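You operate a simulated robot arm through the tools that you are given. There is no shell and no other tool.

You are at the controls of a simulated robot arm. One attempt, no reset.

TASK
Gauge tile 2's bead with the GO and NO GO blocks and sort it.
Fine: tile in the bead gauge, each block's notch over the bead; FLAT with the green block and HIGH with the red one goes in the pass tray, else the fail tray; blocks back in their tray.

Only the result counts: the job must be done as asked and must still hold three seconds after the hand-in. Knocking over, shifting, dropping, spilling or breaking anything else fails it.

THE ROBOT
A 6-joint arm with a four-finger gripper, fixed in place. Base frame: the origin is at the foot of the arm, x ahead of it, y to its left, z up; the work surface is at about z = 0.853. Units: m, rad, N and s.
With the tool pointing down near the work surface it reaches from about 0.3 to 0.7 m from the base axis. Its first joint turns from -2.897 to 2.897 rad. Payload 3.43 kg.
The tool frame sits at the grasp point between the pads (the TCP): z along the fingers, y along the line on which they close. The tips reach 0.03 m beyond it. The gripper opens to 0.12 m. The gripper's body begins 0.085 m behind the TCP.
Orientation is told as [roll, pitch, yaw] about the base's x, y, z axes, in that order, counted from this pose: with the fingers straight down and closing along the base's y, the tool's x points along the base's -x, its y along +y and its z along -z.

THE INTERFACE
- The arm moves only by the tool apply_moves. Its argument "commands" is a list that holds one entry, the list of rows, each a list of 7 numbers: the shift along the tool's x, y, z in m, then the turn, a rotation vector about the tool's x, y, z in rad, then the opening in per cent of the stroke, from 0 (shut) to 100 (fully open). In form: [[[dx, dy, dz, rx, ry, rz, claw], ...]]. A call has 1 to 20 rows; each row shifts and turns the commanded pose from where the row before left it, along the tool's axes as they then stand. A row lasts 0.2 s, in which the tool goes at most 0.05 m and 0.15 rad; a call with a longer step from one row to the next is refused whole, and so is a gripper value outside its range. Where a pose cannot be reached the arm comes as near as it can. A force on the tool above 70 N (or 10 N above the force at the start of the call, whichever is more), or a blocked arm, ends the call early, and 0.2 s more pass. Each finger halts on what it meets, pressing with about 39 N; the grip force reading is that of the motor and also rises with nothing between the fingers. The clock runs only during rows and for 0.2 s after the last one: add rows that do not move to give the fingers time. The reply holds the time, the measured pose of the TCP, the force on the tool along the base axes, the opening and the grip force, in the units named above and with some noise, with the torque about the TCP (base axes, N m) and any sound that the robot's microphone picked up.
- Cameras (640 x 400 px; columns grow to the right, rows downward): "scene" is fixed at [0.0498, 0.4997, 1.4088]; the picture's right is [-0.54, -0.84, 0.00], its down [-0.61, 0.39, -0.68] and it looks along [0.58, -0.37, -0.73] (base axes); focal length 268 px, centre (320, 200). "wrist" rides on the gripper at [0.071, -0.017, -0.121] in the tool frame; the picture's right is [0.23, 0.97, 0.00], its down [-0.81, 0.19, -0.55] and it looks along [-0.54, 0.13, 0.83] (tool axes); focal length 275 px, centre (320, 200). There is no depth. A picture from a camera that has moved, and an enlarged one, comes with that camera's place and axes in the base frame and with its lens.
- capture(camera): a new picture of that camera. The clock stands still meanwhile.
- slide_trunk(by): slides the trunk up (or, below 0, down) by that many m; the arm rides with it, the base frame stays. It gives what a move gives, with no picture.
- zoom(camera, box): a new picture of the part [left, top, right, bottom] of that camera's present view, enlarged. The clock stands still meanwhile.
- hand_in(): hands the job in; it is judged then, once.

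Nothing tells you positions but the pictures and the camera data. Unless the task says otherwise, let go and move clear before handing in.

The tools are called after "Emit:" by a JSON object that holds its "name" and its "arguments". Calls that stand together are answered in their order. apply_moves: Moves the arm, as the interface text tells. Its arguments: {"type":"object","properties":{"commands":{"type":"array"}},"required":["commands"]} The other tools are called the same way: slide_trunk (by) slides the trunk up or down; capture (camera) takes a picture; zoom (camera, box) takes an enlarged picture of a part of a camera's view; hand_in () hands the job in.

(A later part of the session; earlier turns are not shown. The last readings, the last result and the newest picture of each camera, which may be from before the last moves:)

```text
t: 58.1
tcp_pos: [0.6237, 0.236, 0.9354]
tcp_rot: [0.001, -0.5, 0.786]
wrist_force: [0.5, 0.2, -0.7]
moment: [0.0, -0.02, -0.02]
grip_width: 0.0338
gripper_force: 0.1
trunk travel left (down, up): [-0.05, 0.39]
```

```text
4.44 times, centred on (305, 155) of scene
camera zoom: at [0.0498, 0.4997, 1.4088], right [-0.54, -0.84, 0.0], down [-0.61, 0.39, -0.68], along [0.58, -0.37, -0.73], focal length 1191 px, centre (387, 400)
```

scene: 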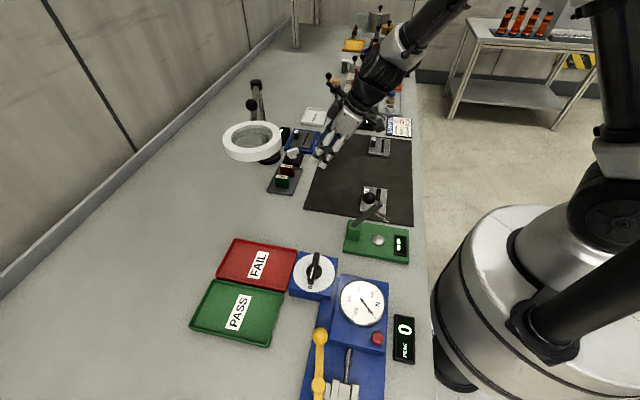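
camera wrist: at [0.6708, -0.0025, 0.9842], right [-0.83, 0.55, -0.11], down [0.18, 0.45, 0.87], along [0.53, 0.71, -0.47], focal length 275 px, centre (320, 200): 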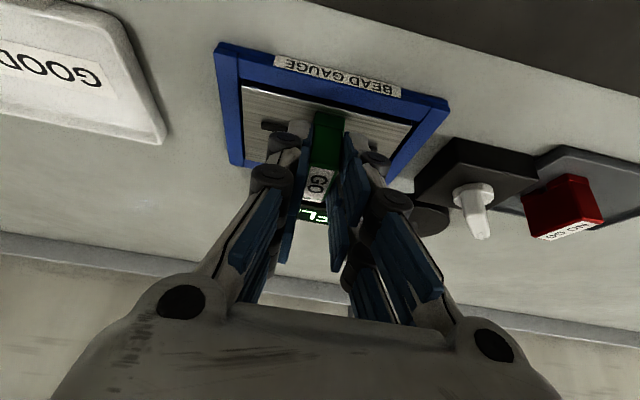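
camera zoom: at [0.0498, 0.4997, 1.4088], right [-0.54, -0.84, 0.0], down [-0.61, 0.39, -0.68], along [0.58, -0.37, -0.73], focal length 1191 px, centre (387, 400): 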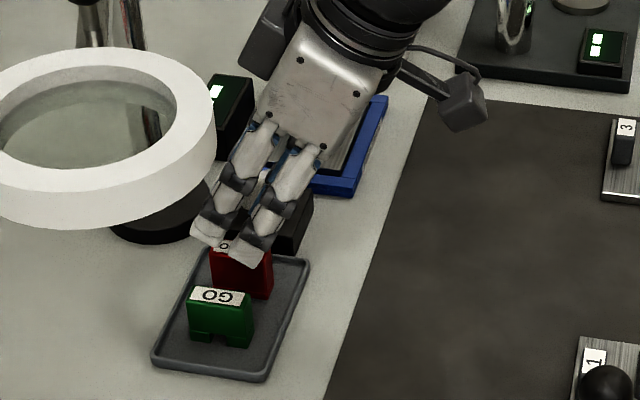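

The red block sits centred between the fingers, the green one clear of them. I go down to the same relative grip height and close.

Emit:
{"name": "apply_moves", "arguments": {"commands": [[[0.006, 0, 0.0094, 0, 0, 0, 28], [0.006, 0, 0.0094, 0, 0, 0, 28], [0.0061, 0, 0.0093, 0, 0, 0, 28], [0, 0, 0, 0, 0, 0, 28], [0, 0, 0, 0, 0, 0, 28]]]}}

Emit:
{"name": "zoom", "arguments": {"camera": "wrist", "box": [200, 60, 440, 260]}}

Emit:
{"name": "zoom", "arguments": {"camera": "scene", "box": [270, 140, 330, 200]}}

```text
t: 59.3
tcp_pos: [0.623, 0.2341, 0.9018]
tcp_rot: [-0.001, -0.498, 0.785]
wrist_force: [0.1, 0.8, -0.4]
moment: [0.02, -0.01, 0.03]
grip_width: 0.0337
gripper_force: 0.1
trunk travel left (down, up): [-0.05, 0.39]
```

```text
2.00 times, centred on (320, 160) of wrist
camera zoom: at [0.548, 0.1364, 0.9746], right [-0.83, 0.55, -0.11], down [0.18, 0.45, 0.87], along [0.53, 0.71, -0.47], focal length 551 px, centre (320, 280)
```

zoom: 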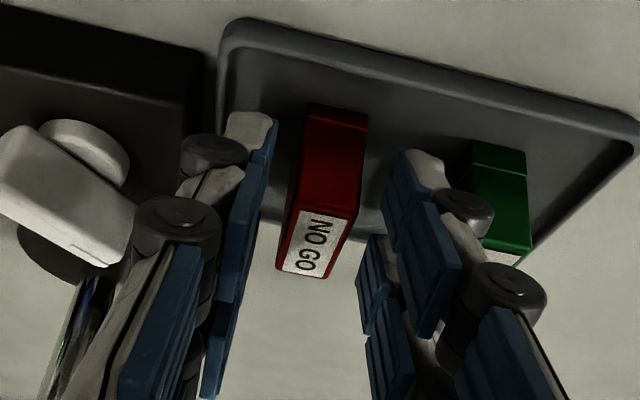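

```text
6.67 times, centred on (300, 170) of scene
camera zoom: at [0.0498, 0.4997, 1.4088], right [-0.54, -0.84, 0.0], down [-0.61, 0.39, -0.68], along [0.58, -0.37, -0.73], focal length 1786 px, centre (453, 400)
```

zoom: 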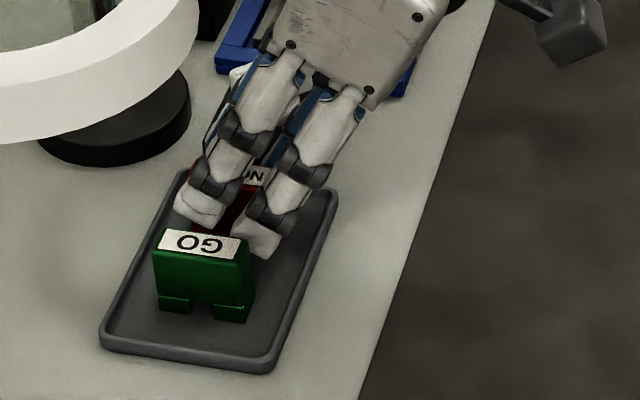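

Everything is clear around the red block. I close on it and lift.

Emit:
{"name": "apply_moves", "arguments": {"commands": [[[0, 0, 0, 0, 0, 0, 15], [0, 0, 0, 0, 0, 0, 5], [0, 0, 0, 0, 0, 0, 0], [0, 0, 0, 0, 0, 0, 0], [0, 0, 0, 0, 0, 0, 0]]]}}

Emit:
{"name": "apply_moves", "arguments": {"commands": [[[-0.0048, 0, -0.0088, 0, 0, 0, 0], [-0.0096, 0, -0.0176, 0, 0, 0, 0], [-0.0096, 0, -0.0176, 0, 0, 0, 0], [-0.0048, 0, -0.0088, 0, 0, 0, 0], [0, 0, 0, 0, 0, 0, 0]]]}}

Emit:
{"name": "zoom", "arguments": {"camera": "wrist", "box": [200, 60, 440, 260]}}

Emit:
{"name": "zoom", "arguments": {"camera": "scene", "box": [270, 130, 330, 190]}}

```text
t: 60.5
tcp_pos: [0.6209, 0.2341, 0.9032]
tcp_rot: [0.0, -0.5, 0.785]
wrist_force: [0.1, 0.2, 0.6]
moment: [-0.02, 0.0, -0.03]
grip_width: 0.0173
gripper_force: 38.8
trunk travel left (down, up): [-0.05, 0.39]
```

```text
t: 61.7
tcp_pos: [0.6206, 0.2336, 0.962]
tcp_rot: [0.0, -0.5, 0.785]
wrist_force: [0.0, -0.3, -0.3]
moment: [0.0, 0.02, -0.03]
grip_width: 0.0172
gripper_force: 39.0
trunk travel left (down, up): [-0.05, 0.39]
```

```text
2.00 times, centred on (320, 160) of wrist
camera zoom: at [0.5467, 0.136, 1.0351], right [-0.83, 0.55, -0.11], down [0.18, 0.45, 0.87], along [0.53, 0.71, -0.47], focal length 551 px, centre (320, 280)
```

zoom: 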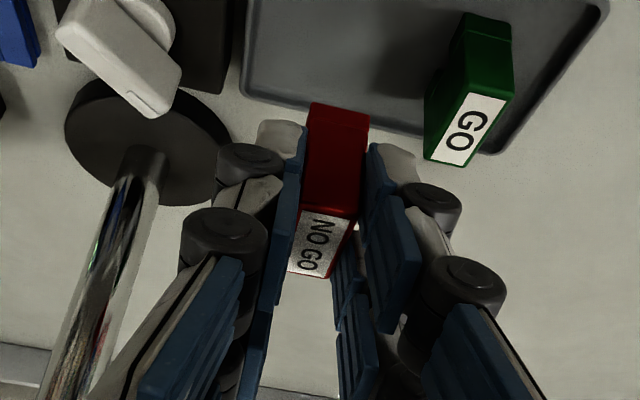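

```text
6.67 times, centred on (300, 160) of scene
camera zoom: at [0.0498, 0.4997, 1.4088], right [-0.54, -0.84, 0.0], down [-0.61, 0.39, -0.68], along [0.58, -0.37, -0.73], focal length 1786 px, centre (453, 467)
```

zoom: 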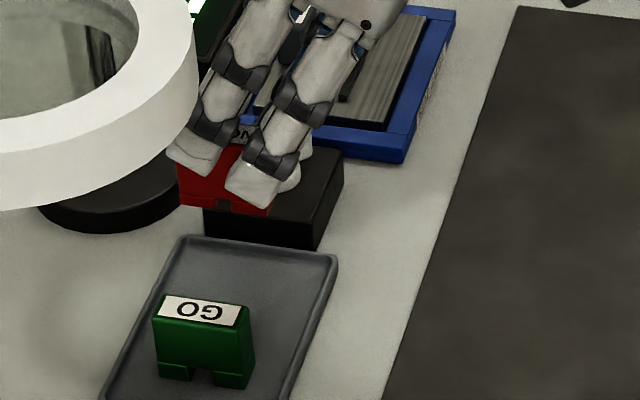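

The red block is lifted cleanly. I carry it by the same route to above the bead.

Emit:
{"name": "apply_moves", "arguments": {"commands": [[[0.0226, -0.0113, -0.0173, 0, 0, 0, 0], [0.0226, -0.0113, -0.0173, 0, 0, 0, 0], [0.0226, -0.0113, -0.0173, 0, 0, 0, 0], [-0.013, -0.0305, 0.0071, 0, 0, 0, 0], [-0.013, -0.0305, 0.0071, 0, 0, 0, 0], [-0.013, -0.0305, 0.0071, 0, 0, 0, 0], [-0.013, -0.0305, 0.0071, 0, 0, 0, 0], [-0.013, -0.0305, 0.0071, 0, 0, 0, 0], [0, 0, 0, 0, 0, 0, 0], [0.0072, 0, 0.0132, 0, 0, 0, 0], [0.0072, 0, 0.0132, 0, 0, 0, 0], [0, 0, 0, 0, 0, 0, 0], [0, 0, 0, 0, 0, 0, 0]]]}}

Emit:
{"name": "zoom", "arguments": {"camera": "scene", "box": [300, 118, 330, 148]}}

Emit:
{"name": "zoom", "arguments": {"camera": "wrist", "box": [220, 0, 460, 210]}}

```text
t: 64.5
tcp_pos: [0.7442, 0.0936, 0.9452]
tcp_rot: [0.001, -0.499, 0.786]
wrist_force: [0.6, 0.4, -0.8]
moment: [0.02, -0.02, 0.03]
grip_width: 0.0174
gripper_force: 39.6
trunk travel left (down, up): [-0.05, 0.39]
```

```text
13.33 times, centred on (315, 133) of scene
camera zoom: at [0.0498, 0.4997, 1.4088], right [-0.54, -0.84, 0.0], down [-0.61, 0.39, -0.68], along [0.58, -0.37, -0.73], focal length 3572 px, centre (387, 1093)
```

zoom: 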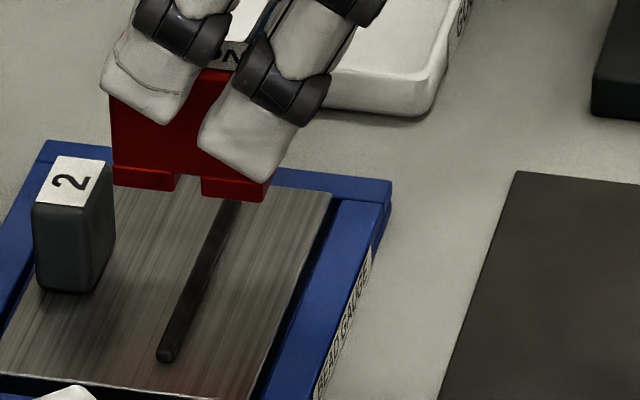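

```text
1.90 times, centred on (340, 105) of wrist
camera zoom: at [0.671, -0.0032, 1.0175], right [-0.83, 0.55, -0.11], down [0.18, 0.45, 0.87], along [0.53, 0.71, -0.47], focal length 524 px, centre (282, 381)
```

zoom: 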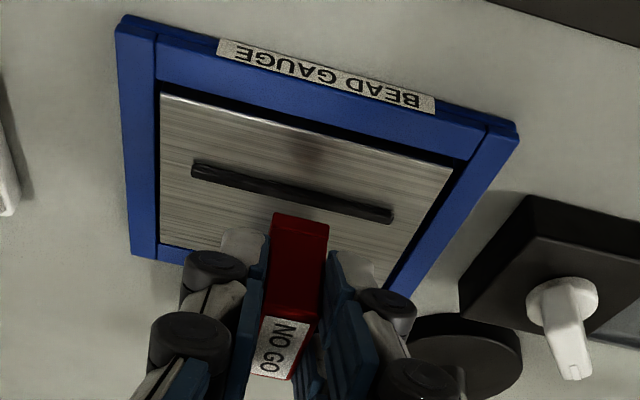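

The red block's notch is over the bead to within about half a millimetre in the scene view. I shift it out by 0.6 mm and lower to a few millimetres above contact.

Emit:
{"name": "apply_moves", "arguments": {"commands": [[[-0.0005, 0, 0.0003, 0, 0, 0, 0], [0.0041, 0, 0.0075, 0, 0, 0, 0], [0.0041, 0, 0.0075, 0, 0, 0, 0], [0.0041, 0, 0.0075, 0, 0, 0, 0], [0, 0, 0, 0, 0, 0, 0], [0, 0, 0, 0, 0, 0, 0]]]}}

Emit:
{"name": "zoom", "arguments": {"camera": "scene", "box": [303, 128, 327, 152]}}

Emit:
{"name": "zoom", "arguments": {"camera": "scene", "box": [275, 115, 325, 160]}}

```text
t: 65.9
tcp_pos: [0.745, 0.0941, 0.9216]
tcp_rot: [0.0, -0.5, 0.787]
wrist_force: [1.4, -0.9, -0.3]
moment: [-0.02, 0.01, -0.01]
grip_width: 0.0175
gripper_force: 39.5
trunk travel left (down, up): [-0.05, 0.39]
```

```text
16.00 times, centred on (315, 140) of scene
camera zoom: at [0.0498, 0.4997, 1.4088], right [-0.54, -0.84, 0.0], down [-0.61, 0.39, -0.68], along [0.58, -0.37, -0.73], focal length 4286 px, centre (400, 1160)
```

zoom: 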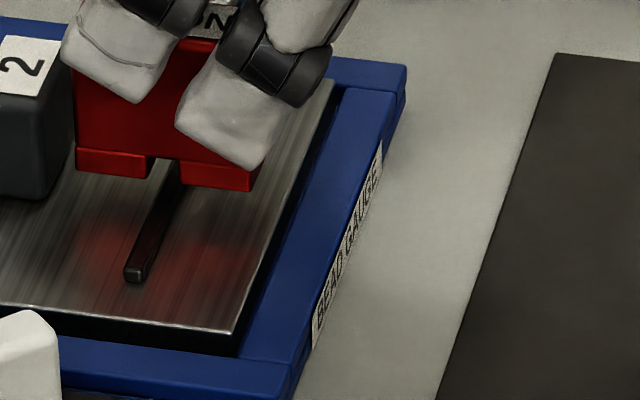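

```text
8.89 times, centred on (300, 138) of scene
camera zoom: at [0.0498, 0.4997, 1.4088], right [-0.54, -0.84, 0.0], down [-0.61, 0.39, -0.68], along [0.58, -0.37, -0.73], focal length 2381 px, centre (498, 756)
```

zoom: 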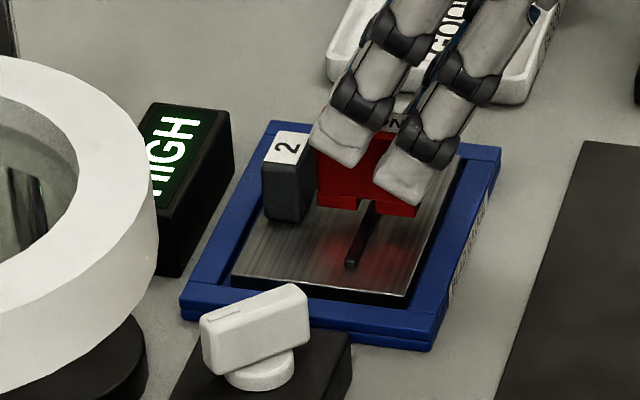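

The display reads HIGH simply because the block is still above the tile, so I must seat it fully. I zoom closer to fine-tune notch against bead.

Emit:
{"name": "zoom", "arguments": {"camera": "scene", "box": [305, 134, 317, 148]}}

Emit:
{"name": "zoom", "arguments": {"camera": "wrist", "box": [240, 60, 420, 200]}}

```text
16.00 times, centred on (311, 141) of scene
camera zoom: at [0.0498, 0.4997, 1.4088], right [-0.54, -0.84, 0.0], down [-0.61, 0.39, -0.68], along [0.58, -0.37, -0.73], focal length 4286 px, centre (464, 1144)
```

zoom: 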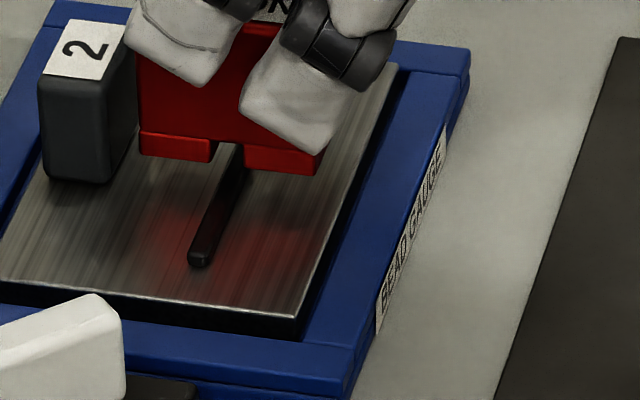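

```text
2.86 times, centred on (330, 130) of wrist
camera zoom: at [0.6711, -0.0027, 0.9922], right [-0.83, 0.55, -0.11], down [0.18, 0.45, 0.87], along [0.53, 0.71, -0.47], focal length 786 px, centre (291, 400)
```

zoom: 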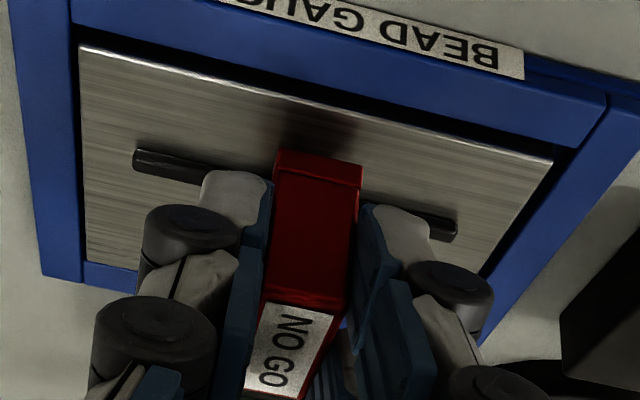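

The notch needs to go about 1.2 mm further out. I apply that and step down toward contact.

Emit:
{"name": "apply_moves", "arguments": {"commands": [[[-0.00105, 0, 0.0006, 0, 0, 0, 0], [0.0012, 0, 0.0022, 0, 0, 0, 0], [0.0012, 0, 0.0022, 0, 0, 0, 0], [0, 0, 0, 0, 0, 0, 0]]]}}

Emit:
{"name": "zoom", "arguments": {"camera": "scene", "box": [305, 134, 317, 148]}}

```text
t: 66.9
tcp_pos: [0.7467, 0.0948, 0.9179]
tcp_rot: [-0.002, -0.503, 0.786]
wrist_force: [-0.7, 0.8, 5.8]
moment: [0.11, -0.01, 0.03]
grip_width: 0.0175
gripper_force: 39.0
trunk travel left (down, up): [-0.05, 0.39]
```

```text
16.00 times, centred on (311, 141) of scene
camera zoom: at [0.0498, 0.4997, 1.4088], right [-0.54, -0.84, 0.0], down [-0.61, 0.39, -0.68], along [0.58, -0.37, -0.73], focal length 4286 px, centre (464, 1144)
```

zoom: 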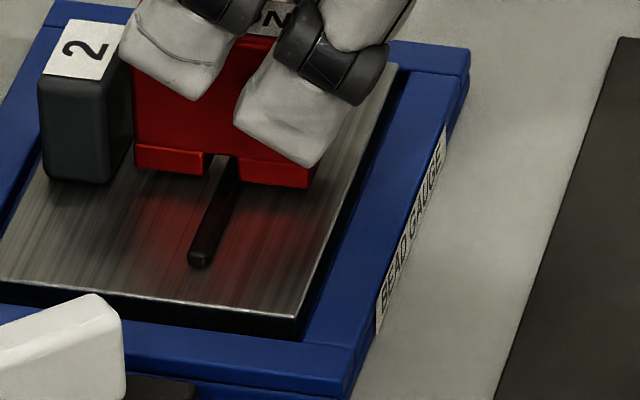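

Contact came about 6 mm above the flat level, so I suspect my last correction put a foot of the block onto the bead. I raise it a few millimetres, undo the shift, and look closely before lowering again.

Emit:
{"name": "apply_moves", "arguments": {"commands": [[[-0.0024, 0, -0.0044, 0, 0, 0, 0], [-0.0024, 0, -0.0044, 0, 0, 0, 0], [0.001, 0, -0.0005, 0, 0, 0, 0], [0, 0, 0, 0, 0, 0, 0], [0, 0, 0, 0, 0, 0, 0]]]}}

Emit:
{"name": "zoom", "arguments": {"camera": "scene", "box": [300, 134, 312, 148]}}

Emit:
{"name": "zoom", "arguments": {"camera": "wrist", "box": [255, 80, 305, 130]}}

```text
t: 68.1
tcp_pos: [0.7449, 0.0957, 0.9247]
tcp_rot: [0.0, -0.501, 0.785]
wrist_force: [-0.2, -0.2, -0.1]
moment: [-0.02, -0.02, 0.02]
grip_width: 0.0173
gripper_force: 39.4
trunk travel left (down, up): [-0.05, 0.39]
```

```text
16.00 times, centred on (306, 141) of scene
camera zoom: at [0.0498, 0.4997, 1.4088], right [-0.54, -0.84, 0.0], down [-0.61, 0.39, -0.68], along [0.58, -0.37, -0.73], focal length 4286 px, centre (544, 1144)
```

zoom: 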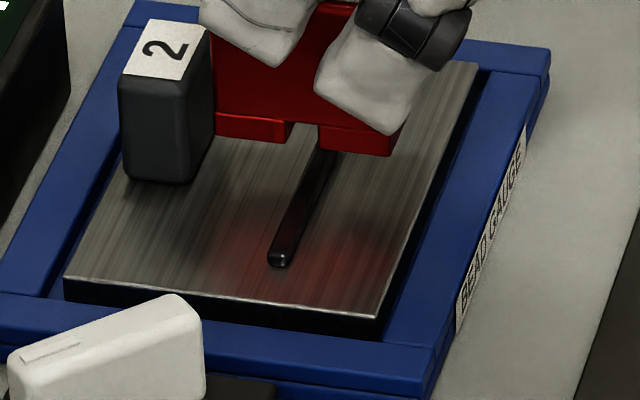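

```text
8.00 times, centred on (280, 105) of wrist
camera zoom: at [0.6718, -0.002, 0.997], right [-0.83, 0.55, -0.11], down [0.18, 0.45, 0.87], along [0.53, 0.71, -0.47], focal length 2202 px, centre (640, 960)
```

zoom: 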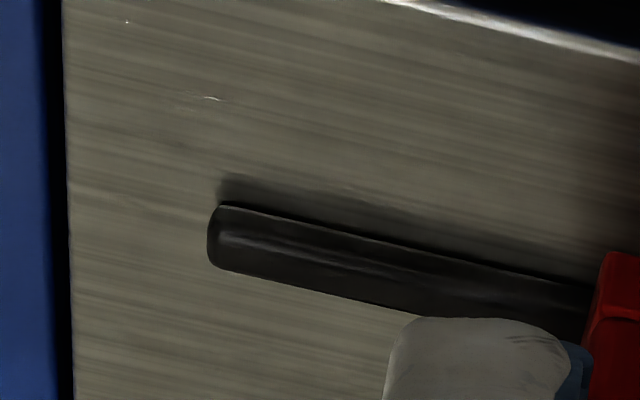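

Measured again with proper perspective, the bead is about 3–4 mm tall and the notch is now centred over it within 0.3 mm. I lower step by step.

Emit:
{"name": "apply_moves", "arguments": {"commands": [[[0.0014, 0, 0.0026, 0, 0, 0, 0], [0.0014, 0, 0.0026, 0, 0, 0, 0], [0, 0, 0, 0, 0, 0, 0]]]}}

Emit:
{"name": "apply_moves", "arguments": {"commands": [[[0.0005, 0, 0.0009, 0, 0, 0, 0], [0, 0, 0, 0, 0, 0, 0]]]}}

Emit:
{"name": "zoom", "arguments": {"camera": "scene", "box": [300, 134, 312, 148]}}

```text
t: 68.9
tcp_pos: [0.7453, 0.0961, 0.9197]
tcp_rot: [-0.001, -0.5, 0.785]
wrist_force: [0.8, 0.4, -0.8]
moment: [-0.03, 0.01, 0.03]
grip_width: 0.0172
gripper_force: 39.2
trunk travel left (down, up): [-0.05, 0.39]
```

```text
t: 69.5
tcp_pos: [0.7449, 0.0952, 0.9181]
tcp_rot: [0.0, -0.499, 0.788]
wrist_force: [0.1, 0.3, -1.1]
moment: [-0.02, 0.02, 0.01]
grip_width: 0.0171
gripper_force: 39.6
trunk travel left (down, up): [-0.05, 0.39]
```

```text
16.00 times, centred on (306, 141) of scene
camera zoom: at [0.0498, 0.4997, 1.4088], right [-0.54, -0.84, 0.0], down [-0.61, 0.39, -0.68], along [0.58, -0.37, -0.73], focal length 4286 px, centre (544, 1144)
```

zoom: 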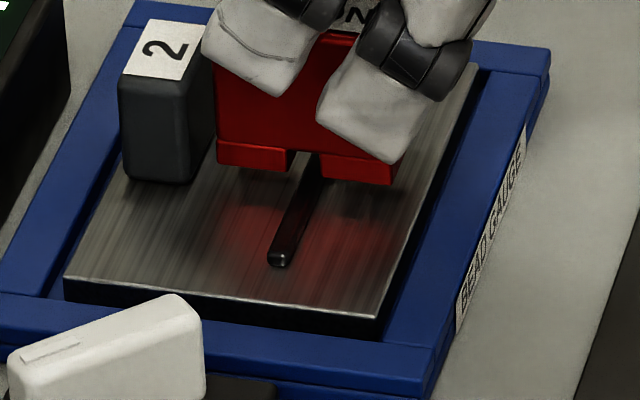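

No contact at the height where it touched before, so the alignment is better. I continue in 1 mm steps.

Emit:
{"name": "apply_moves", "arguments": {"commands": [[[0.0005, 0, 0.0009, 0, 0, 0, 0], [0, 0, 0, 0, 0, 0, 0]]]}}

Emit:
{"name": "apply_moves", "arguments": {"commands": [[[0.0005, 0, 0.0009, 0, 0, 0, 0], [0, 0, 0, 0, 0, 0, 0]]]}}

Emit:
{"name": "zoom", "arguments": {"camera": "scene", "box": [300, 134, 312, 148]}}

```text
t: 70.1
tcp_pos: [0.746, 0.0954, 0.9169]
tcp_rot: [0.0, -0.5, 0.784]
wrist_force: [0.3, -0.1, -1.3]
moment: [-0.02, 0.0, -0.02]
grip_width: 0.0173
gripper_force: 39.0
trunk travel left (down, up): [-0.05, 0.39]
```

```text
t: 70.7
tcp_pos: [0.7439, 0.0962, 0.9159]
tcp_rot: [0.0, -0.5, 0.784]
wrist_force: [-0.3, -0.1, 0.3]
moment: [-0.02, 0.05, -0.02]
grip_width: 0.0174
gripper_force: 39.5
trunk travel left (down, up): [-0.05, 0.39]
```

```text
16.00 times, centred on (306, 141) of scene
camera zoom: at [0.0498, 0.4997, 1.4088], right [-0.54, -0.84, 0.0], down [-0.61, 0.39, -0.68], along [0.58, -0.37, -0.73], focal length 4286 px, centre (544, 1144)
```

zoom: 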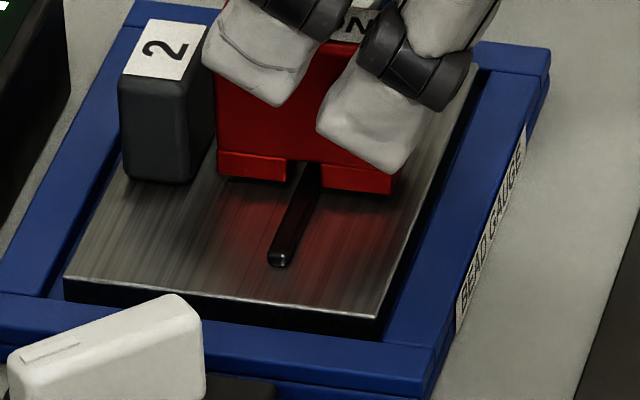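

The block's feet are now close to the tile and the force has just begun to change. One more millimetre.

Emit:
{"name": "apply_moves", "arguments": {"commands": [[[0.0005, 0, 0.0009, 0, 0, 0, 0], [0, 0, 0, 0, 0, 0, 0]]]}}

Emit:
{"name": "zoom", "arguments": {"camera": "scene", "box": [300, 134, 312, 148]}}

Emit:
{"name": "zoom", "arguments": {"camera": "scene", "box": [275, 115, 325, 160]}}

```text
t: 71.3
tcp_pos: [0.7449, 0.0962, 0.9145]
tcp_rot: [0.0, -0.499, 0.785]
wrist_force: [0.2, 0.4, -1.0]
moment: [-0.03, 0.03, 0.01]
grip_width: 0.0174
gripper_force: 38.7
trunk travel left (down, up): [-0.05, 0.39]
```

```text
16.00 times, centred on (306, 141) of scene
camera zoom: at [0.0498, 0.4997, 1.4088], right [-0.54, -0.84, 0.0], down [-0.61, 0.39, -0.68], along [0.58, -0.37, -0.73], focal length 4286 px, centre (544, 1144)
```

zoom: 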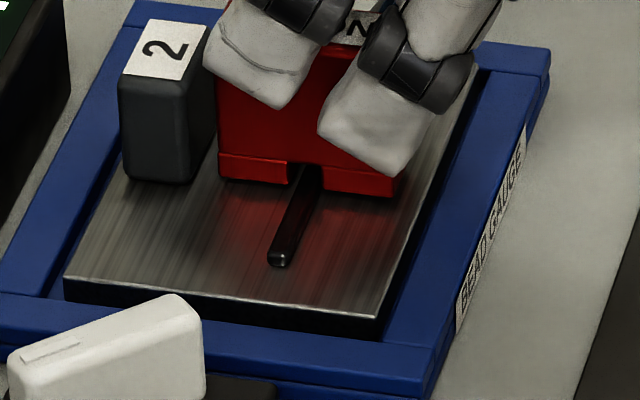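

```text
8.89 times, centred on (300, 138) of scene
camera zoom: at [0.0498, 0.4997, 1.4088], right [-0.54, -0.84, 0.0], down [-0.61, 0.39, -0.68], along [0.58, -0.37, -0.73], focal length 2381 px, centre (498, 756)
```

zoom: 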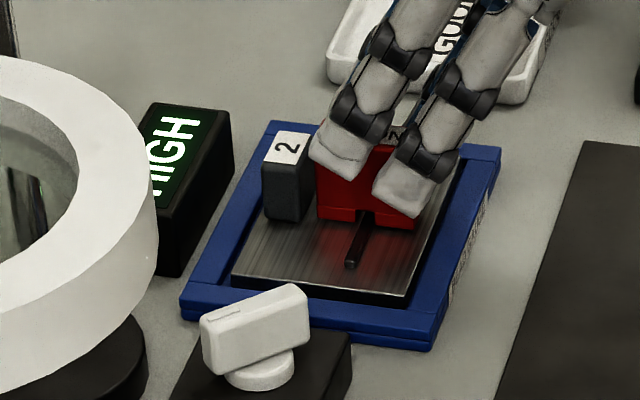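

Still free and still shown as HIGH, a couple of millimetres above the tile. I go on down.

Emit:
{"name": "apply_moves", "arguments": {"commands": [[[0.0005, 0, 0.0009, 0, 0, 0, 0], [0, 0, 0, 0, 0, 0, 0]]]}}

Emit:
{"name": "apply_moves", "arguments": {"commands": [[[0.0005, 0, 0.0009, 0, 0, 0, 0], [0, 0, 0, 0, 0, 0, 0]]]}}

Emit:
{"name": "zoom", "arguments": {"camera": "scene", "box": [300, 134, 312, 148]}}

Emit:
{"name": "zoom", "arguments": {"camera": "scene", "box": [275, 115, 325, 160]}}

```text
t: 71.9
tcp_pos: [0.7455, 0.0946, 0.914]
tcp_rot: [0.001, -0.499, 0.786]
wrist_force: [-0.2, 0.1, -0.2]
moment: [-0.01, 0.04, 0.01]
grip_width: 0.0172
gripper_force: 39.4
trunk travel left (down, up): [-0.05, 0.39]
```

```text
t: 72.5
tcp_pos: [0.7456, 0.0951, 0.9126]
tcp_rot: [0.001, -0.499, 0.786]
wrist_force: [0.3, 0.1, 0.1]
moment: [0.0, -0.02, 0.0]
grip_width: 0.0175
gripper_force: 39.3
trunk travel left (down, up): [-0.05, 0.39]
```

```text
16.00 times, centred on (306, 141) of scene
camera zoom: at [0.0498, 0.4997, 1.4088], right [-0.54, -0.84, 0.0], down [-0.61, 0.39, -0.68], along [0.58, -0.37, -0.73], focal length 4286 px, centre (544, 1144)
```

zoom: 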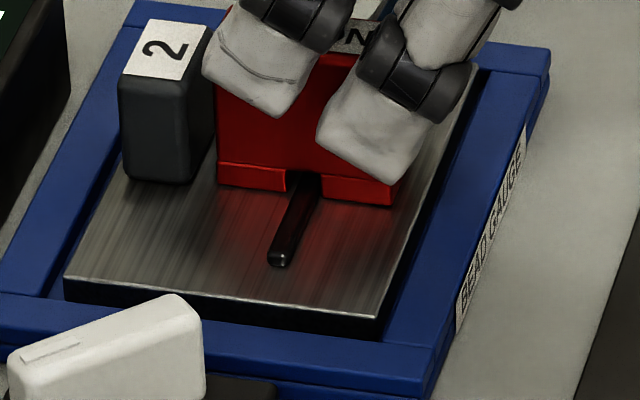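

```text
8.89 times, centred on (300, 138) of scene
camera zoom: at [0.0498, 0.4997, 1.4088], right [-0.54, -0.84, 0.0], down [-0.61, 0.39, -0.68], along [0.58, -0.37, -0.73], focal length 2381 px, centre (498, 756)
```

zoom: 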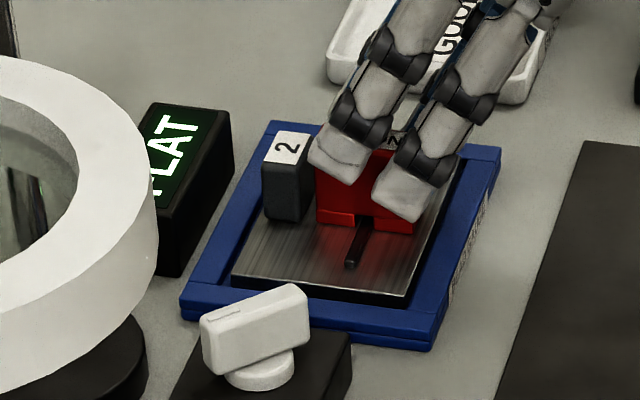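

The display has changed to FLAT with the red block as well. I seat it fully and let go to be sure of this reading.

Emit:
{"name": "apply_moves", "arguments": {"commands": [[[0.0005, 0, 0.0009, 0, 0, 0, 0], [0, 0, 0, 0, 0, 0, 0]]]}}

Emit:
{"name": "apply_moves", "arguments": {"commands": [[[0, 0, 0, 0, 0, 0, 17], [0, 0, 0, 0, 0, 0, 24], [0, 0, 0, 0, 0, 0, 28], [0, 0, 0, 0, 0, 0, 28], [0, 0, 0, 0, 0, 0, 28], [0, 0, 0, 0, 0, 0, 28], [0, 0, 0, 0, 0, 0, 28]]]}}

Emit:
{"name": "zoom", "arguments": {"camera": "scene", "box": [275, 115, 325, 160]}}

Emit:
{"name": "zoom", "arguments": {"camera": "wrist", "box": [220, 60, 420, 240]}}

Emit:
{"name": "zoom", "arguments": {"camera": "scene", "box": [300, 134, 312, 148]}}

```text
t: 73.1
tcp_pos: [0.7446, 0.0962, 0.9125]
tcp_rot: [-0.001, -0.501, 0.785]
wrist_force: [0.0, 0.0, 2.5]
moment: [-0.04, -0.02, -0.02]
grip_width: 0.0172
gripper_force: 38.9
trunk travel left (down, up): [-0.05, 0.39]
```

```text
t: 74.7
tcp_pos: [0.7445, 0.0958, 0.9116]
tcp_rot: [0.0, -0.497, 0.786]
wrist_force: [0.9, -0.2, 0.5]
moment: [0.01, -0.04, 0.01]
grip_width: 0.0337
gripper_force: 0.1
trunk travel left (down, up): [-0.05, 0.39]
```

```text
8.89 times, centred on (300, 138) of scene
camera zoom: at [0.0498, 0.4997, 1.4088], right [-0.54, -0.84, 0.0], down [-0.61, 0.39, -0.68], along [0.58, -0.37, -0.73], focal length 2381 px, centre (498, 756)
```

zoom: 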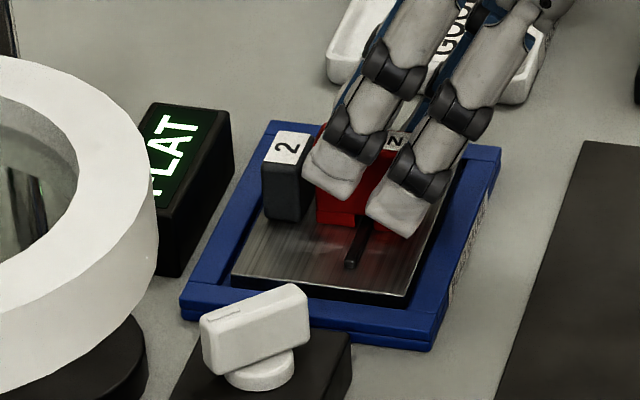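

```text
2.22 times, centred on (320, 150) of wrist
camera zoom: at [0.6712, -0.0018, 0.9839], right [-0.83, 0.55, -0.11], down [0.18, 0.45, 0.87], along [0.53, 0.71, -0.47], focal length 612 px, centre (320, 311)
```

zoom: 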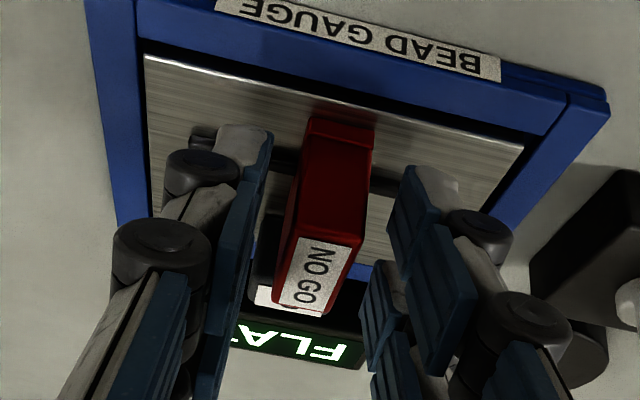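

```text
16.00 times, centred on (306, 141) of scene
camera zoom: at [0.0498, 0.4997, 1.4088], right [-0.54, -0.84, 0.0], down [-0.61, 0.39, -0.68], along [0.58, -0.37, -0.73], focal length 4286 px, centre (544, 1144)
```

zoom: 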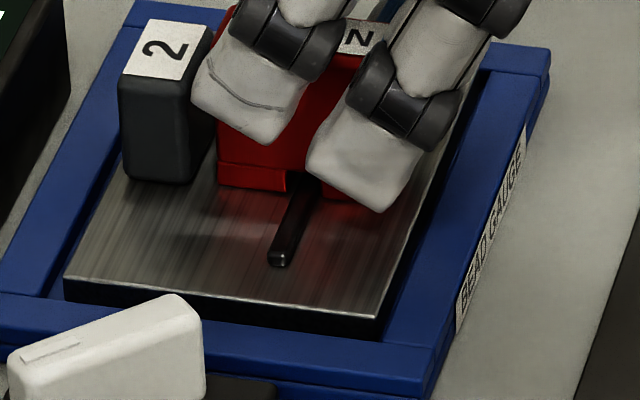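

Both blocks read FLAT, so the bead is too small and tile 2 belongs in the fail tray. First I take the red block back to its tray by the same route.

Emit:
{"name": "apply_moves", "arguments": {"commands": [[[0, 0, 0, 0, 0, 0, 14], [0, 0, 0, 0, 0, 0, 0], [0, 0, 0, 0, 0, 0, 0], [0, 0, 0, 0, 0, 0, 0], [0, 0, 0, 0, 0, 0, 0]]]}}

Emit:
{"name": "apply_moves", "arguments": {"commands": [[[-0.0075, 0, -0.0138, 0, 0, 0, 0], [-0.0151, 0, -0.0277, 0, 0, 0, 0], [-0.0076, 0, -0.0138, 0, 0, 0, 0], [0.013, 0.0305, -0.0071, 0, 0, 0, 0], [0.013, 0.0305, -0.0071, 0, 0, 0, 0], [0.013, 0.0305, -0.0071, 0, 0, 0, 0], [0.013, 0.0305, -0.0071, 0, 0, 0, 0], [0.013, 0.0305, -0.0071, 0, 0, 0, 0], [-0.0226, 0.0113, 0.0173, 0, 0, 0, 0], [-0.0226, 0.0113, 0.0173, 0, 0, 0, 0], [-0.0226, 0.0113, 0.0173, 0, 0, 0, 0], [0, 0, 0, 0, 0, 0, 0], [0, 0, 0, 0, 0, 0, 0]]]}}

Emit:
{"name": "zoom", "arguments": {"camera": "wrist", "box": [200, 60, 440, 260]}}

Emit:
{"name": "zoom", "arguments": {"camera": "scene", "box": [260, 110, 350, 200]}}

```text
t: 75.9
tcp_pos: [0.7455, 0.0948, 0.911]
tcp_rot: [0.0, -0.5, 0.786]
wrist_force: [0.4, 0.4, 0.2]
moment: [0.0, -0.02, 0.01]
grip_width: 0.0178
gripper_force: 39.1
trunk travel left (down, up): [-0.05, 0.39]
```

```text
t: 78.7
tcp_pos: [0.6204, 0.2342, 0.9611]
tcp_rot: [-0.002, -0.5, 0.785]
wrist_force: [-0.2, -0.6, -0.4]
moment: [0.01, 0.01, -0.01]
grip_width: 0.0175
gripper_force: 39.2
trunk travel left (down, up): [-0.05, 0.39]
```

```text
2.00 times, centred on (320, 160) of wrist
camera zoom: at [0.5462, 0.1368, 1.0332], right [-0.83, 0.55, -0.11], down [0.18, 0.45, 0.87], along [0.53, 0.71, -0.47], focal length 551 px, centre (320, 280)
```

zoom: 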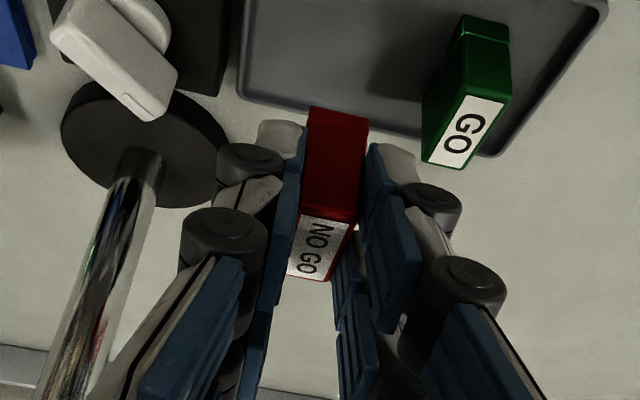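

```text
4.44 times, centred on (305, 155) of scene
camera zoom: at [0.0498, 0.4997, 1.4088], right [-0.54, -0.84, 0.0], down [-0.61, 0.39, -0.68], along [0.58, -0.37, -0.73], focal length 1191 px, centre (387, 400)
```

zoom: 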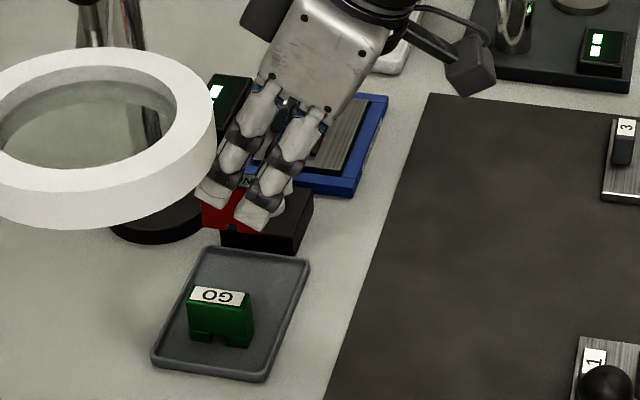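

The red block is right over its old spot. I lower it to just above the tray floor and then feel for contact.

Emit:
{"name": "apply_moves", "arguments": {"commands": [[[0.0091, 0, 0.0167, 0, 0, 0, 0], [0.0091, 0, 0.0167, 0, 0, 0, 0], [0.0085, 0, 0.0156, 0, 0, 0, 0], [0, 0, 0, 0, 0, 0, 0], [0, 0, 0, 0, 0, 0, 0]]]}}

Emit:
{"name": "apply_moves", "arguments": {"commands": [[[0.0005, 0, 0.0009, 0, 0, 0, 0], [0.0005, 0, 0.0009, 0, 0, 0, 0], [0, 0, 0, 0, 0, 0, 0]]]}}

```text
t: 79.9
tcp_pos: [0.6204, 0.234, 0.9049]
tcp_rot: [-0.001, -0.5, 0.785]
wrist_force: [-0.5, -0.3, -0.8]
moment: [0.01, -0.01, 0.03]
grip_width: 0.0175
gripper_force: 38.6
trunk travel left (down, up): [-0.05, 0.39]
```

```text
t: 80.7
tcp_pos: [0.6213, 0.2342, 0.9036]
tcp_rot: [0.0, -0.498, 0.784]
wrist_force: [0.2, 0.1, -0.5]
moment: [-0.01, 0.01, -0.02]
grip_width: 0.0175
gripper_force: 38.6
trunk travel left (down, up): [-0.05, 0.39]
```

Still free; I go on in 1 mm steps.

Emit:
{"name": "apply_moves", "arguments": {"commands": [[[0.0005, 0, 0.0009, 0, 0, 0, 0], [0, 0, 0, 0, 0, 0, 0]]]}}

Emit:
{"name": "apply_moves", "arguments": {"commands": [[[0.0005, 0, 0.0009, 0, 0, 0, 0], [0, 0, 0, 0, 0, 0, 0]]]}}

```text
t: 81.3
tcp_pos: [0.6222, 0.2345, 0.9034]
tcp_rot: [-0.001, -0.499, 0.786]
wrist_force: [0.0, -0.1, -1.2]
moment: [-0.03, 0.01, -0.03]
grip_width: 0.0174
gripper_force: 39.2
trunk travel left (down, up): [-0.05, 0.39]
```

```text
t: 81.9
tcp_pos: [0.6205, 0.2349, 0.9027]
tcp_rot: [0.0, -0.501, 0.786]
wrist_force: [-1.2, 0.1, 1.6]
moment: [0.01, 0.02, 0.02]
grip_width: 0.0175
gripper_force: 38.6
trunk travel left (down, up): [-0.05, 0.39]
```

The block has touched the tray floor. I release it and rise clear, then check both blocks.

Emit:
{"name": "apply_moves", "arguments": {"commands": [[[0.0002, 0, 0.0004, 0, 0, 0, 0], [0, 0, 0, 0, 0, 0, 17], [0, 0, 0, 0, 0, 0, 24], [0, 0, 0, 0, 0, 0, 28], [0, 0, 0, 0, 0, 0, 28], [0, 0, 0, 0, 0, 0, 28], [-0.0043, 0, -0.0079, 0, 0, 0, 28], [-0.0096, 0, -0.0176, 0, 0, 0, 28], [-0.0096, 0, -0.0176, 0, 0, 0, 28], [0, 0, 0, 0, 0, 0, 28]]]}}

Emit:
{"name": "apply_moves", "arguments": {"commands": [[[0.0226, -0.0113, -0.0173, 0, 0, 0, 28], [0.0226, -0.0113, -0.0173, 0, 0, 0, 28], [0.0226, -0.0113, -0.0173, 0, 0, 0, 40], [0, 0, 0, 0, 0, 0, 50], [0, 0, 0, 0, 0, 0, 50]]]}}

Emit:
{"name": "capture", "arguments": {"camera": "wrist"}}

Emit:
{"name": "zoom", "arguments": {"camera": "scene", "box": [260, 110, 350, 200]}}

Emit:
{"name": "zoom", "arguments": {"camera": "scene", "box": [180, 220, 340, 350]}}

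```text
t: 84.1
tcp_pos: [0.6214, 0.2342, 0.9505]
tcp_rot: [0.001, -0.498, 0.785]
wrist_force: [0.0, -0.2, -0.3]
moment: [0.01, -0.01, -0.02]
grip_width: 0.0341
gripper_force: 0.0
trunk travel left (down, up): [-0.05, 0.39]
```

```text
t: 85.3
tcp_pos: [0.5868, 0.1511, 0.9653]
tcp_rot: [0.0, -0.496, 0.785]
wrist_force: [0.5, 0.5, -0.5]
moment: [-0.01, -0.01, -0.04]
grip_width: 0.0603
gripper_force: 0.0
trunk travel left (down, up): [-0.05, 0.39]
```

```text
taken
camera wrist: at [0.5119, 0.054, 1.0361], right [-0.83, 0.55, -0.11], down [0.18, 0.45, 0.87], along [0.53, 0.71, -0.47], focal length 275 px, centre (320, 200)
```

wrist: 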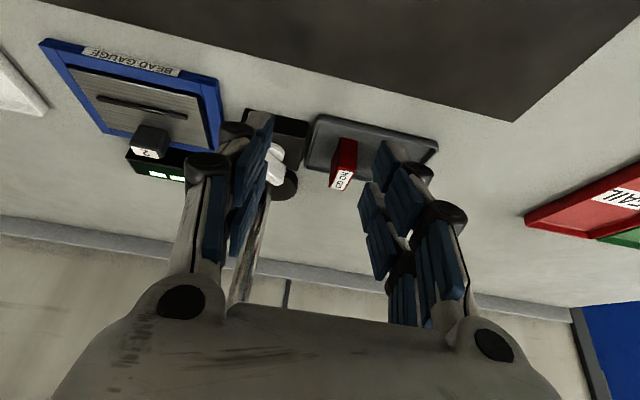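

```text
4.44 times, centred on (305, 155) of scene
camera zoom: at [0.0498, 0.4997, 1.4088], right [-0.54, -0.84, 0.0], down [-0.61, 0.39, -0.68], along [0.58, -0.37, -0.73], focal length 1191 px, centre (387, 400)
```

zoom: 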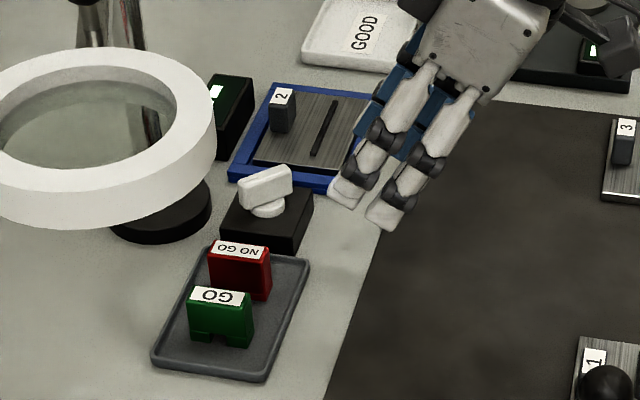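

```text
3.08 times, centred on (260, 285) of scene
camera zoom: at [0.0498, 0.4997, 1.4088], right [-0.54, -0.84, 0.0], down [-0.61, 0.39, -0.68], along [0.58, -0.37, -0.73], focal length 824 px, centre (505, -62)
```

zoom: 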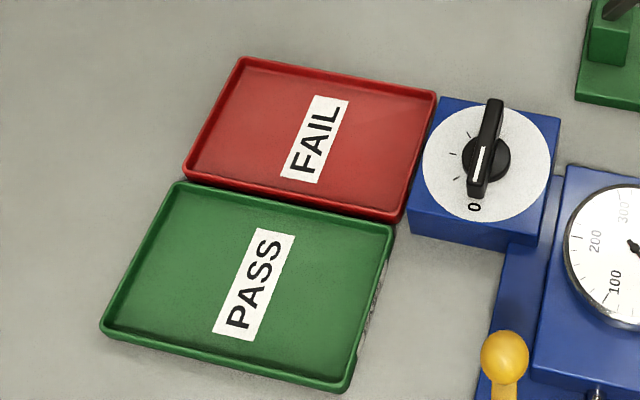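

Both blocks stand in their tray again. Now for tile 2: the fail tray's centre is near (0.393, 0.449) with its long side at 45°, so the tile must be turned 90° there. First I go back over the handle in the gauge.

Emit:
{"name": "apply_moves", "arguments": {"commands": [[[-0.0156, -0.0307, 0.0062, 0, 0, 0, 50], [-0.0156, -0.0307, 0.0062, 0, 0, 0, 50], [-0.0156, -0.0307, 0.0062, 0, 0, 0, 50], [-0.0156, -0.0307, 0.0062, 0, 0, 0, 50], [-0.0155, -0.0306, 0.0062, 0, 0, 0, 50], [0, 0, 0, 0, 0, 0, 50], [0, 0, 0, 0, 0, 0, 50]]]}}

Emit:
{"name": "zoom", "arguments": {"camera": "wrist", "box": [200, 0, 480, 240]}}

```text
t: 86.9
tcp_pos: [0.7517, 0.1027, 0.9747]
tcp_rot: [0.0, -0.499, 0.785]
wrist_force: [-0.3, -0.6, 0.9]
moment: [0.02, -0.03, 0.02]
grip_width: 0.0602
gripper_force: 0.1
trunk travel left (down, up): [-0.05, 0.39]
```

```text
1.67 times, centred on (340, 120) of wrist
camera zoom: at [0.6784, 0.0053, 1.047], right [-0.83, 0.55, -0.11], down [0.18, 0.45, 0.87], along [0.53, 0.71, -0.47], focal length 459 px, centre (287, 333)
```

zoom: 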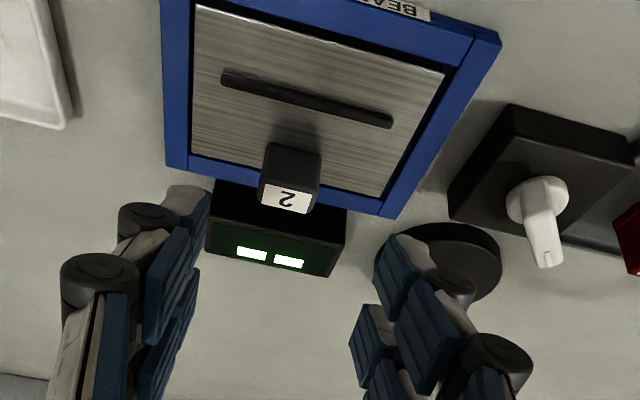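

The handle is where I left it. I descend behind it and slide forward along the tool axis to the same grasp pose as at release.

Emit:
{"name": "apply_moves", "arguments": {"commands": [[[0.0069, -0.0011, 0.0135, 0, 0, 0, 50], [0.0069, -0.0011, 0.0135, 0, 0, 0, 50], [0, 0, 0.025, 0, 0, 0, 50], [0, 0, 0.02, 0, 0, 0, 50], [0, 0, 0, 0, 0, 0, 50], [0, 0, 0, 0, 0, 0, 50]]]}}

Emit:
{"name": "zoom", "arguments": {"camera": "wrist", "box": [200, 0, 480, 240]}}

```text
t: 88.3
tcp_pos: [0.7711, 0.1153, 0.9032]
tcp_rot: [-0.001, -0.5, 0.786]
wrist_force: [-0.5, -0.7, 0.0]
moment: [-0.01, -0.01, 0.02]
grip_width: 0.06
gripper_force: 0.0
trunk travel left (down, up): [-0.05, 0.39]
```

```text
1.67 times, centred on (340, 120) of wrist
camera zoom: at [0.6966, 0.0179, 0.9756], right [-0.83, 0.55, -0.11], down [0.18, 0.45, 0.87], along [0.53, 0.71, -0.47], focal length 459 px, centre (287, 333)
```

zoom: 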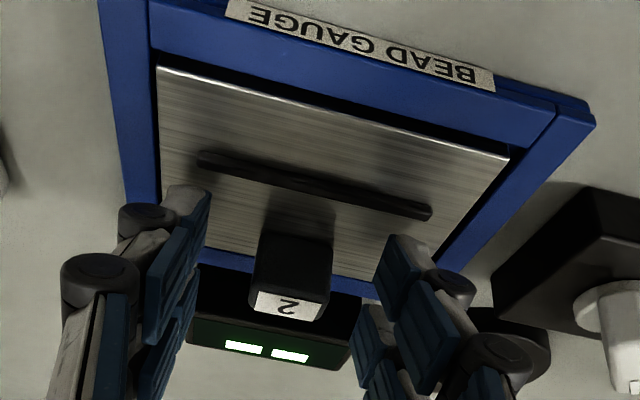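

I am 2–3 mm short of the earlier grasp pose. I correct and close on the handle.

Emit:
{"name": "apply_moves", "arguments": {"commands": [[[-0.0006, 0.002, 0.0032, 0, 0, 0, 50], [0, 0, 0, 0, 0, 0, 50]]]}}

Emit:
{"name": "apply_moves", "arguments": {"commands": [[[0, 0, 0, 0, 0, 0, 30], [0, 0, 0, 0, 0, 0, 10], [0, 0, 0, 0, 0, 0, 0], [0, 0, 0, 0, 0, 0, 0], [0, 0, 0, 0, 0, 0, 0], [0, 0, 0, 0, 0, 0, 0]]]}}

Emit:
{"name": "zoom", "arguments": {"camera": "wrist", "box": [200, 0, 480, 240]}}

```text
t: 88.9
tcp_pos: [0.7707, 0.1178, 0.901]
tcp_rot: [0.001, -0.5, 0.786]
wrist_force: [0.2, -0.4, 0.8]
moment: [0.0, 0.0, 0.02]
grip_width: 0.06
gripper_force: 0.1
trunk travel left (down, up): [-0.05, 0.39]
```

```text
t: 90.3
tcp_pos: [0.7692, 0.1188, 0.9027]
tcp_rot: [0.001, -0.502, 0.785]
wrist_force: [-0.1, 3.1, 4.5]
moment: [0.07, 0.04, 0.03]
grip_width: 0.0277
gripper_force: 38.9
trunk travel left (down, up): [-0.05, 0.39]
```

```text
1.67 times, centred on (340, 120) of wrist
camera zoom: at [0.6966, 0.0212, 0.9734], right [-0.83, 0.55, -0.11], down [0.18, 0.45, 0.87], along [0.53, 0.71, -0.47], focal length 459 px, centre (287, 333)
```

zoom: 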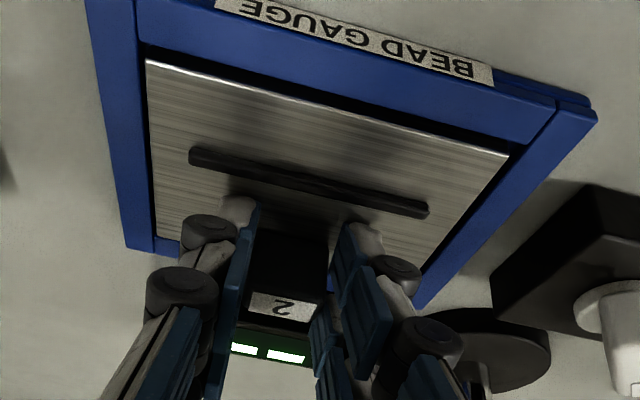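

The handle is gripped firmly again. I lift the tile straight out of the gauge.

Emit:
{"name": "apply_moves", "arguments": {"commands": [[[-0.0024, 0, -0.0044, 0, 0, 0, 0], [-0.0048, 0, -0.0088, 0, 0, 0, 0], [-0.0096, 0, -0.0176, 0, 0, 0, 0], [-0.0096, 0, -0.0176, 0, 0, 0, 0], [-0.0072, 0, -0.013, 0, 0, 0, 0], [0, 0, 0, 0, 0, 0, 0]]]}}

Emit:
{"name": "zoom", "arguments": {"camera": "wrist", "box": [200, 0, 480, 240]}}

Emit:
{"name": "zoom", "arguments": {"camera": "scene", "box": [260, 90, 350, 180]}}

```text
t: 91.7
tcp_pos: [0.7708, 0.1172, 0.9704]
tcp_rot: [0.001, -0.497, 0.787]
wrist_force: [0.5, 0.3, -3.2]
moment: [-0.03, -0.03, 0.01]
grip_width: 0.0275
gripper_force: 38.9
trunk travel left (down, up): [-0.05, 0.39]
```

```text
1.67 times, centred on (340, 120) of wrist
camera zoom: at [0.6961, 0.0196, 1.0426], right [-0.83, 0.55, -0.11], down [0.18, 0.45, 0.87], along [0.53, 0.71, -0.47], focal length 459 px, centre (287, 333)
```

zoom: 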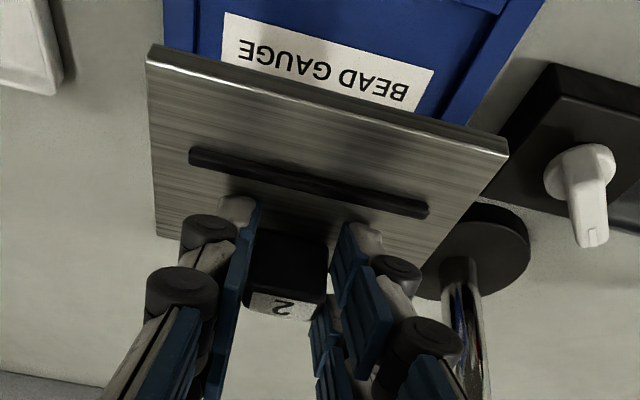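

```text
4.44 times, centred on (305, 135) of scene
camera zoom: at [0.0498, 0.4997, 1.4088], right [-0.54, -0.84, 0.0], down [-0.61, 0.39, -0.68], along [0.58, -0.37, -0.73], focal length 1191 px, centre (387, 489)
```

zoom: 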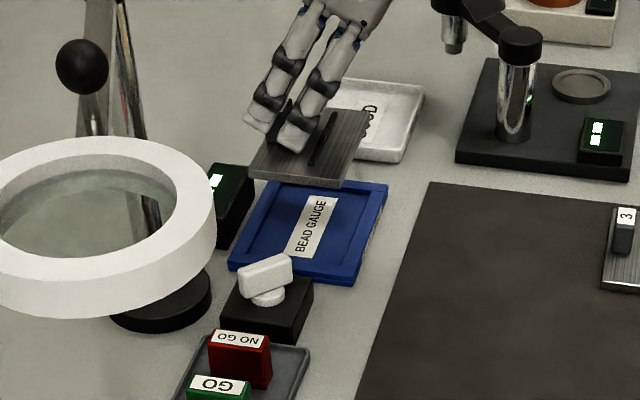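

The tile is out and level. I carry it back over the mat to an open spot, then raise the trunk back to its original height.

Emit:
{"name": "apply_moves", "arguments": {"commands": [[[0.0106, 0.0092, -0.0108, 0, 0, 0, 0], [0.0211, 0.0184, -0.0216, 0, 0, 0, 0], [0.0211, 0.0184, -0.0216, 0, 0, 0, 0], [0.0211, 0.0184, -0.0216, 0, 0, 0, 0], [0.0211, 0.0184, -0.0216, 0, 0, 0, 0], [0.0211, 0.0184, -0.0216, 0, 0, 0, 0], [0.0211, 0.0184, -0.0216, 0, 0, 0, 0], [0.0211, 0.0184, -0.0216, 0, 0, 0, 0], [0.0211, 0.0184, -0.0216, 0, 0, 0, 0], [0.0106, 0.0092, -0.0108, 0, 0, 0, 0], [0, 0, 0, 0, 0, 0, 0]]]}}

Emit:
{"name": "slide_trunk", "arguments": {"by": 0.1}}

Emit:
{"name": "capture", "arguments": {"camera": "scene"}}

Emit:
{"name": "capture", "arguments": {"camera": "wrist"}}

```text
t: 94.1
tcp_pos: [0.4701, 0.0527, 1.0501]
tcp_rot: [-0.001, -0.498, 0.786]
wrist_force: [-0.3, 0.4, -3.1]
moment: [-0.01, -0.04, 0.01]
grip_width: 0.0278
gripper_force: 39.1
trunk travel left (down, up): [-0.05, 0.39]
```

```text
t: 95.4
tcp_pos: [0.4699, 0.0529, 1.1493]
tcp_rot: [-0.002, -0.5, 0.786]
wrist_force: [0.9, -0.3, -2.9]
moment: [0.0, -0.03, 0.01]
grip_width: 0.0279
gripper_force: 38.9
trunk travel left (down, up): [-0.15, 0.29]
```

```text
taken
```

scene: 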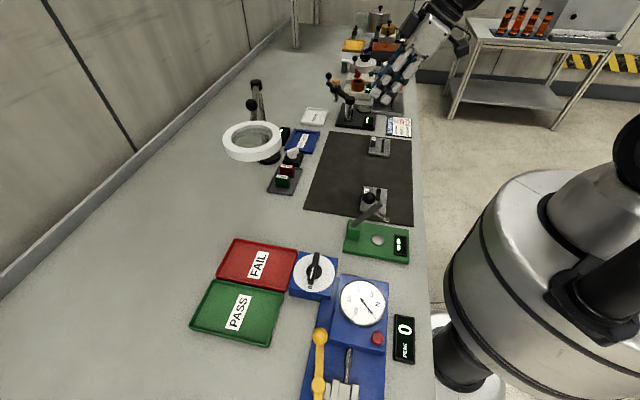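

```text
taken
camera wrist: at [0.3964, -0.0448, 1.2217], right [-0.83, 0.55, -0.11], down [0.18, 0.45, 0.87], along [0.53, 0.71, -0.47], focal length 275 px, centre (320, 200)
```

wrist: 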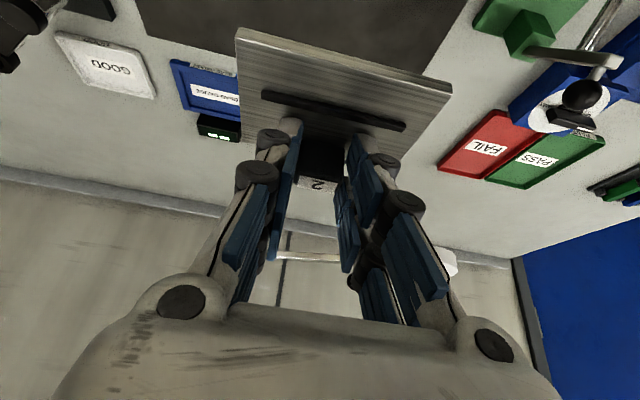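

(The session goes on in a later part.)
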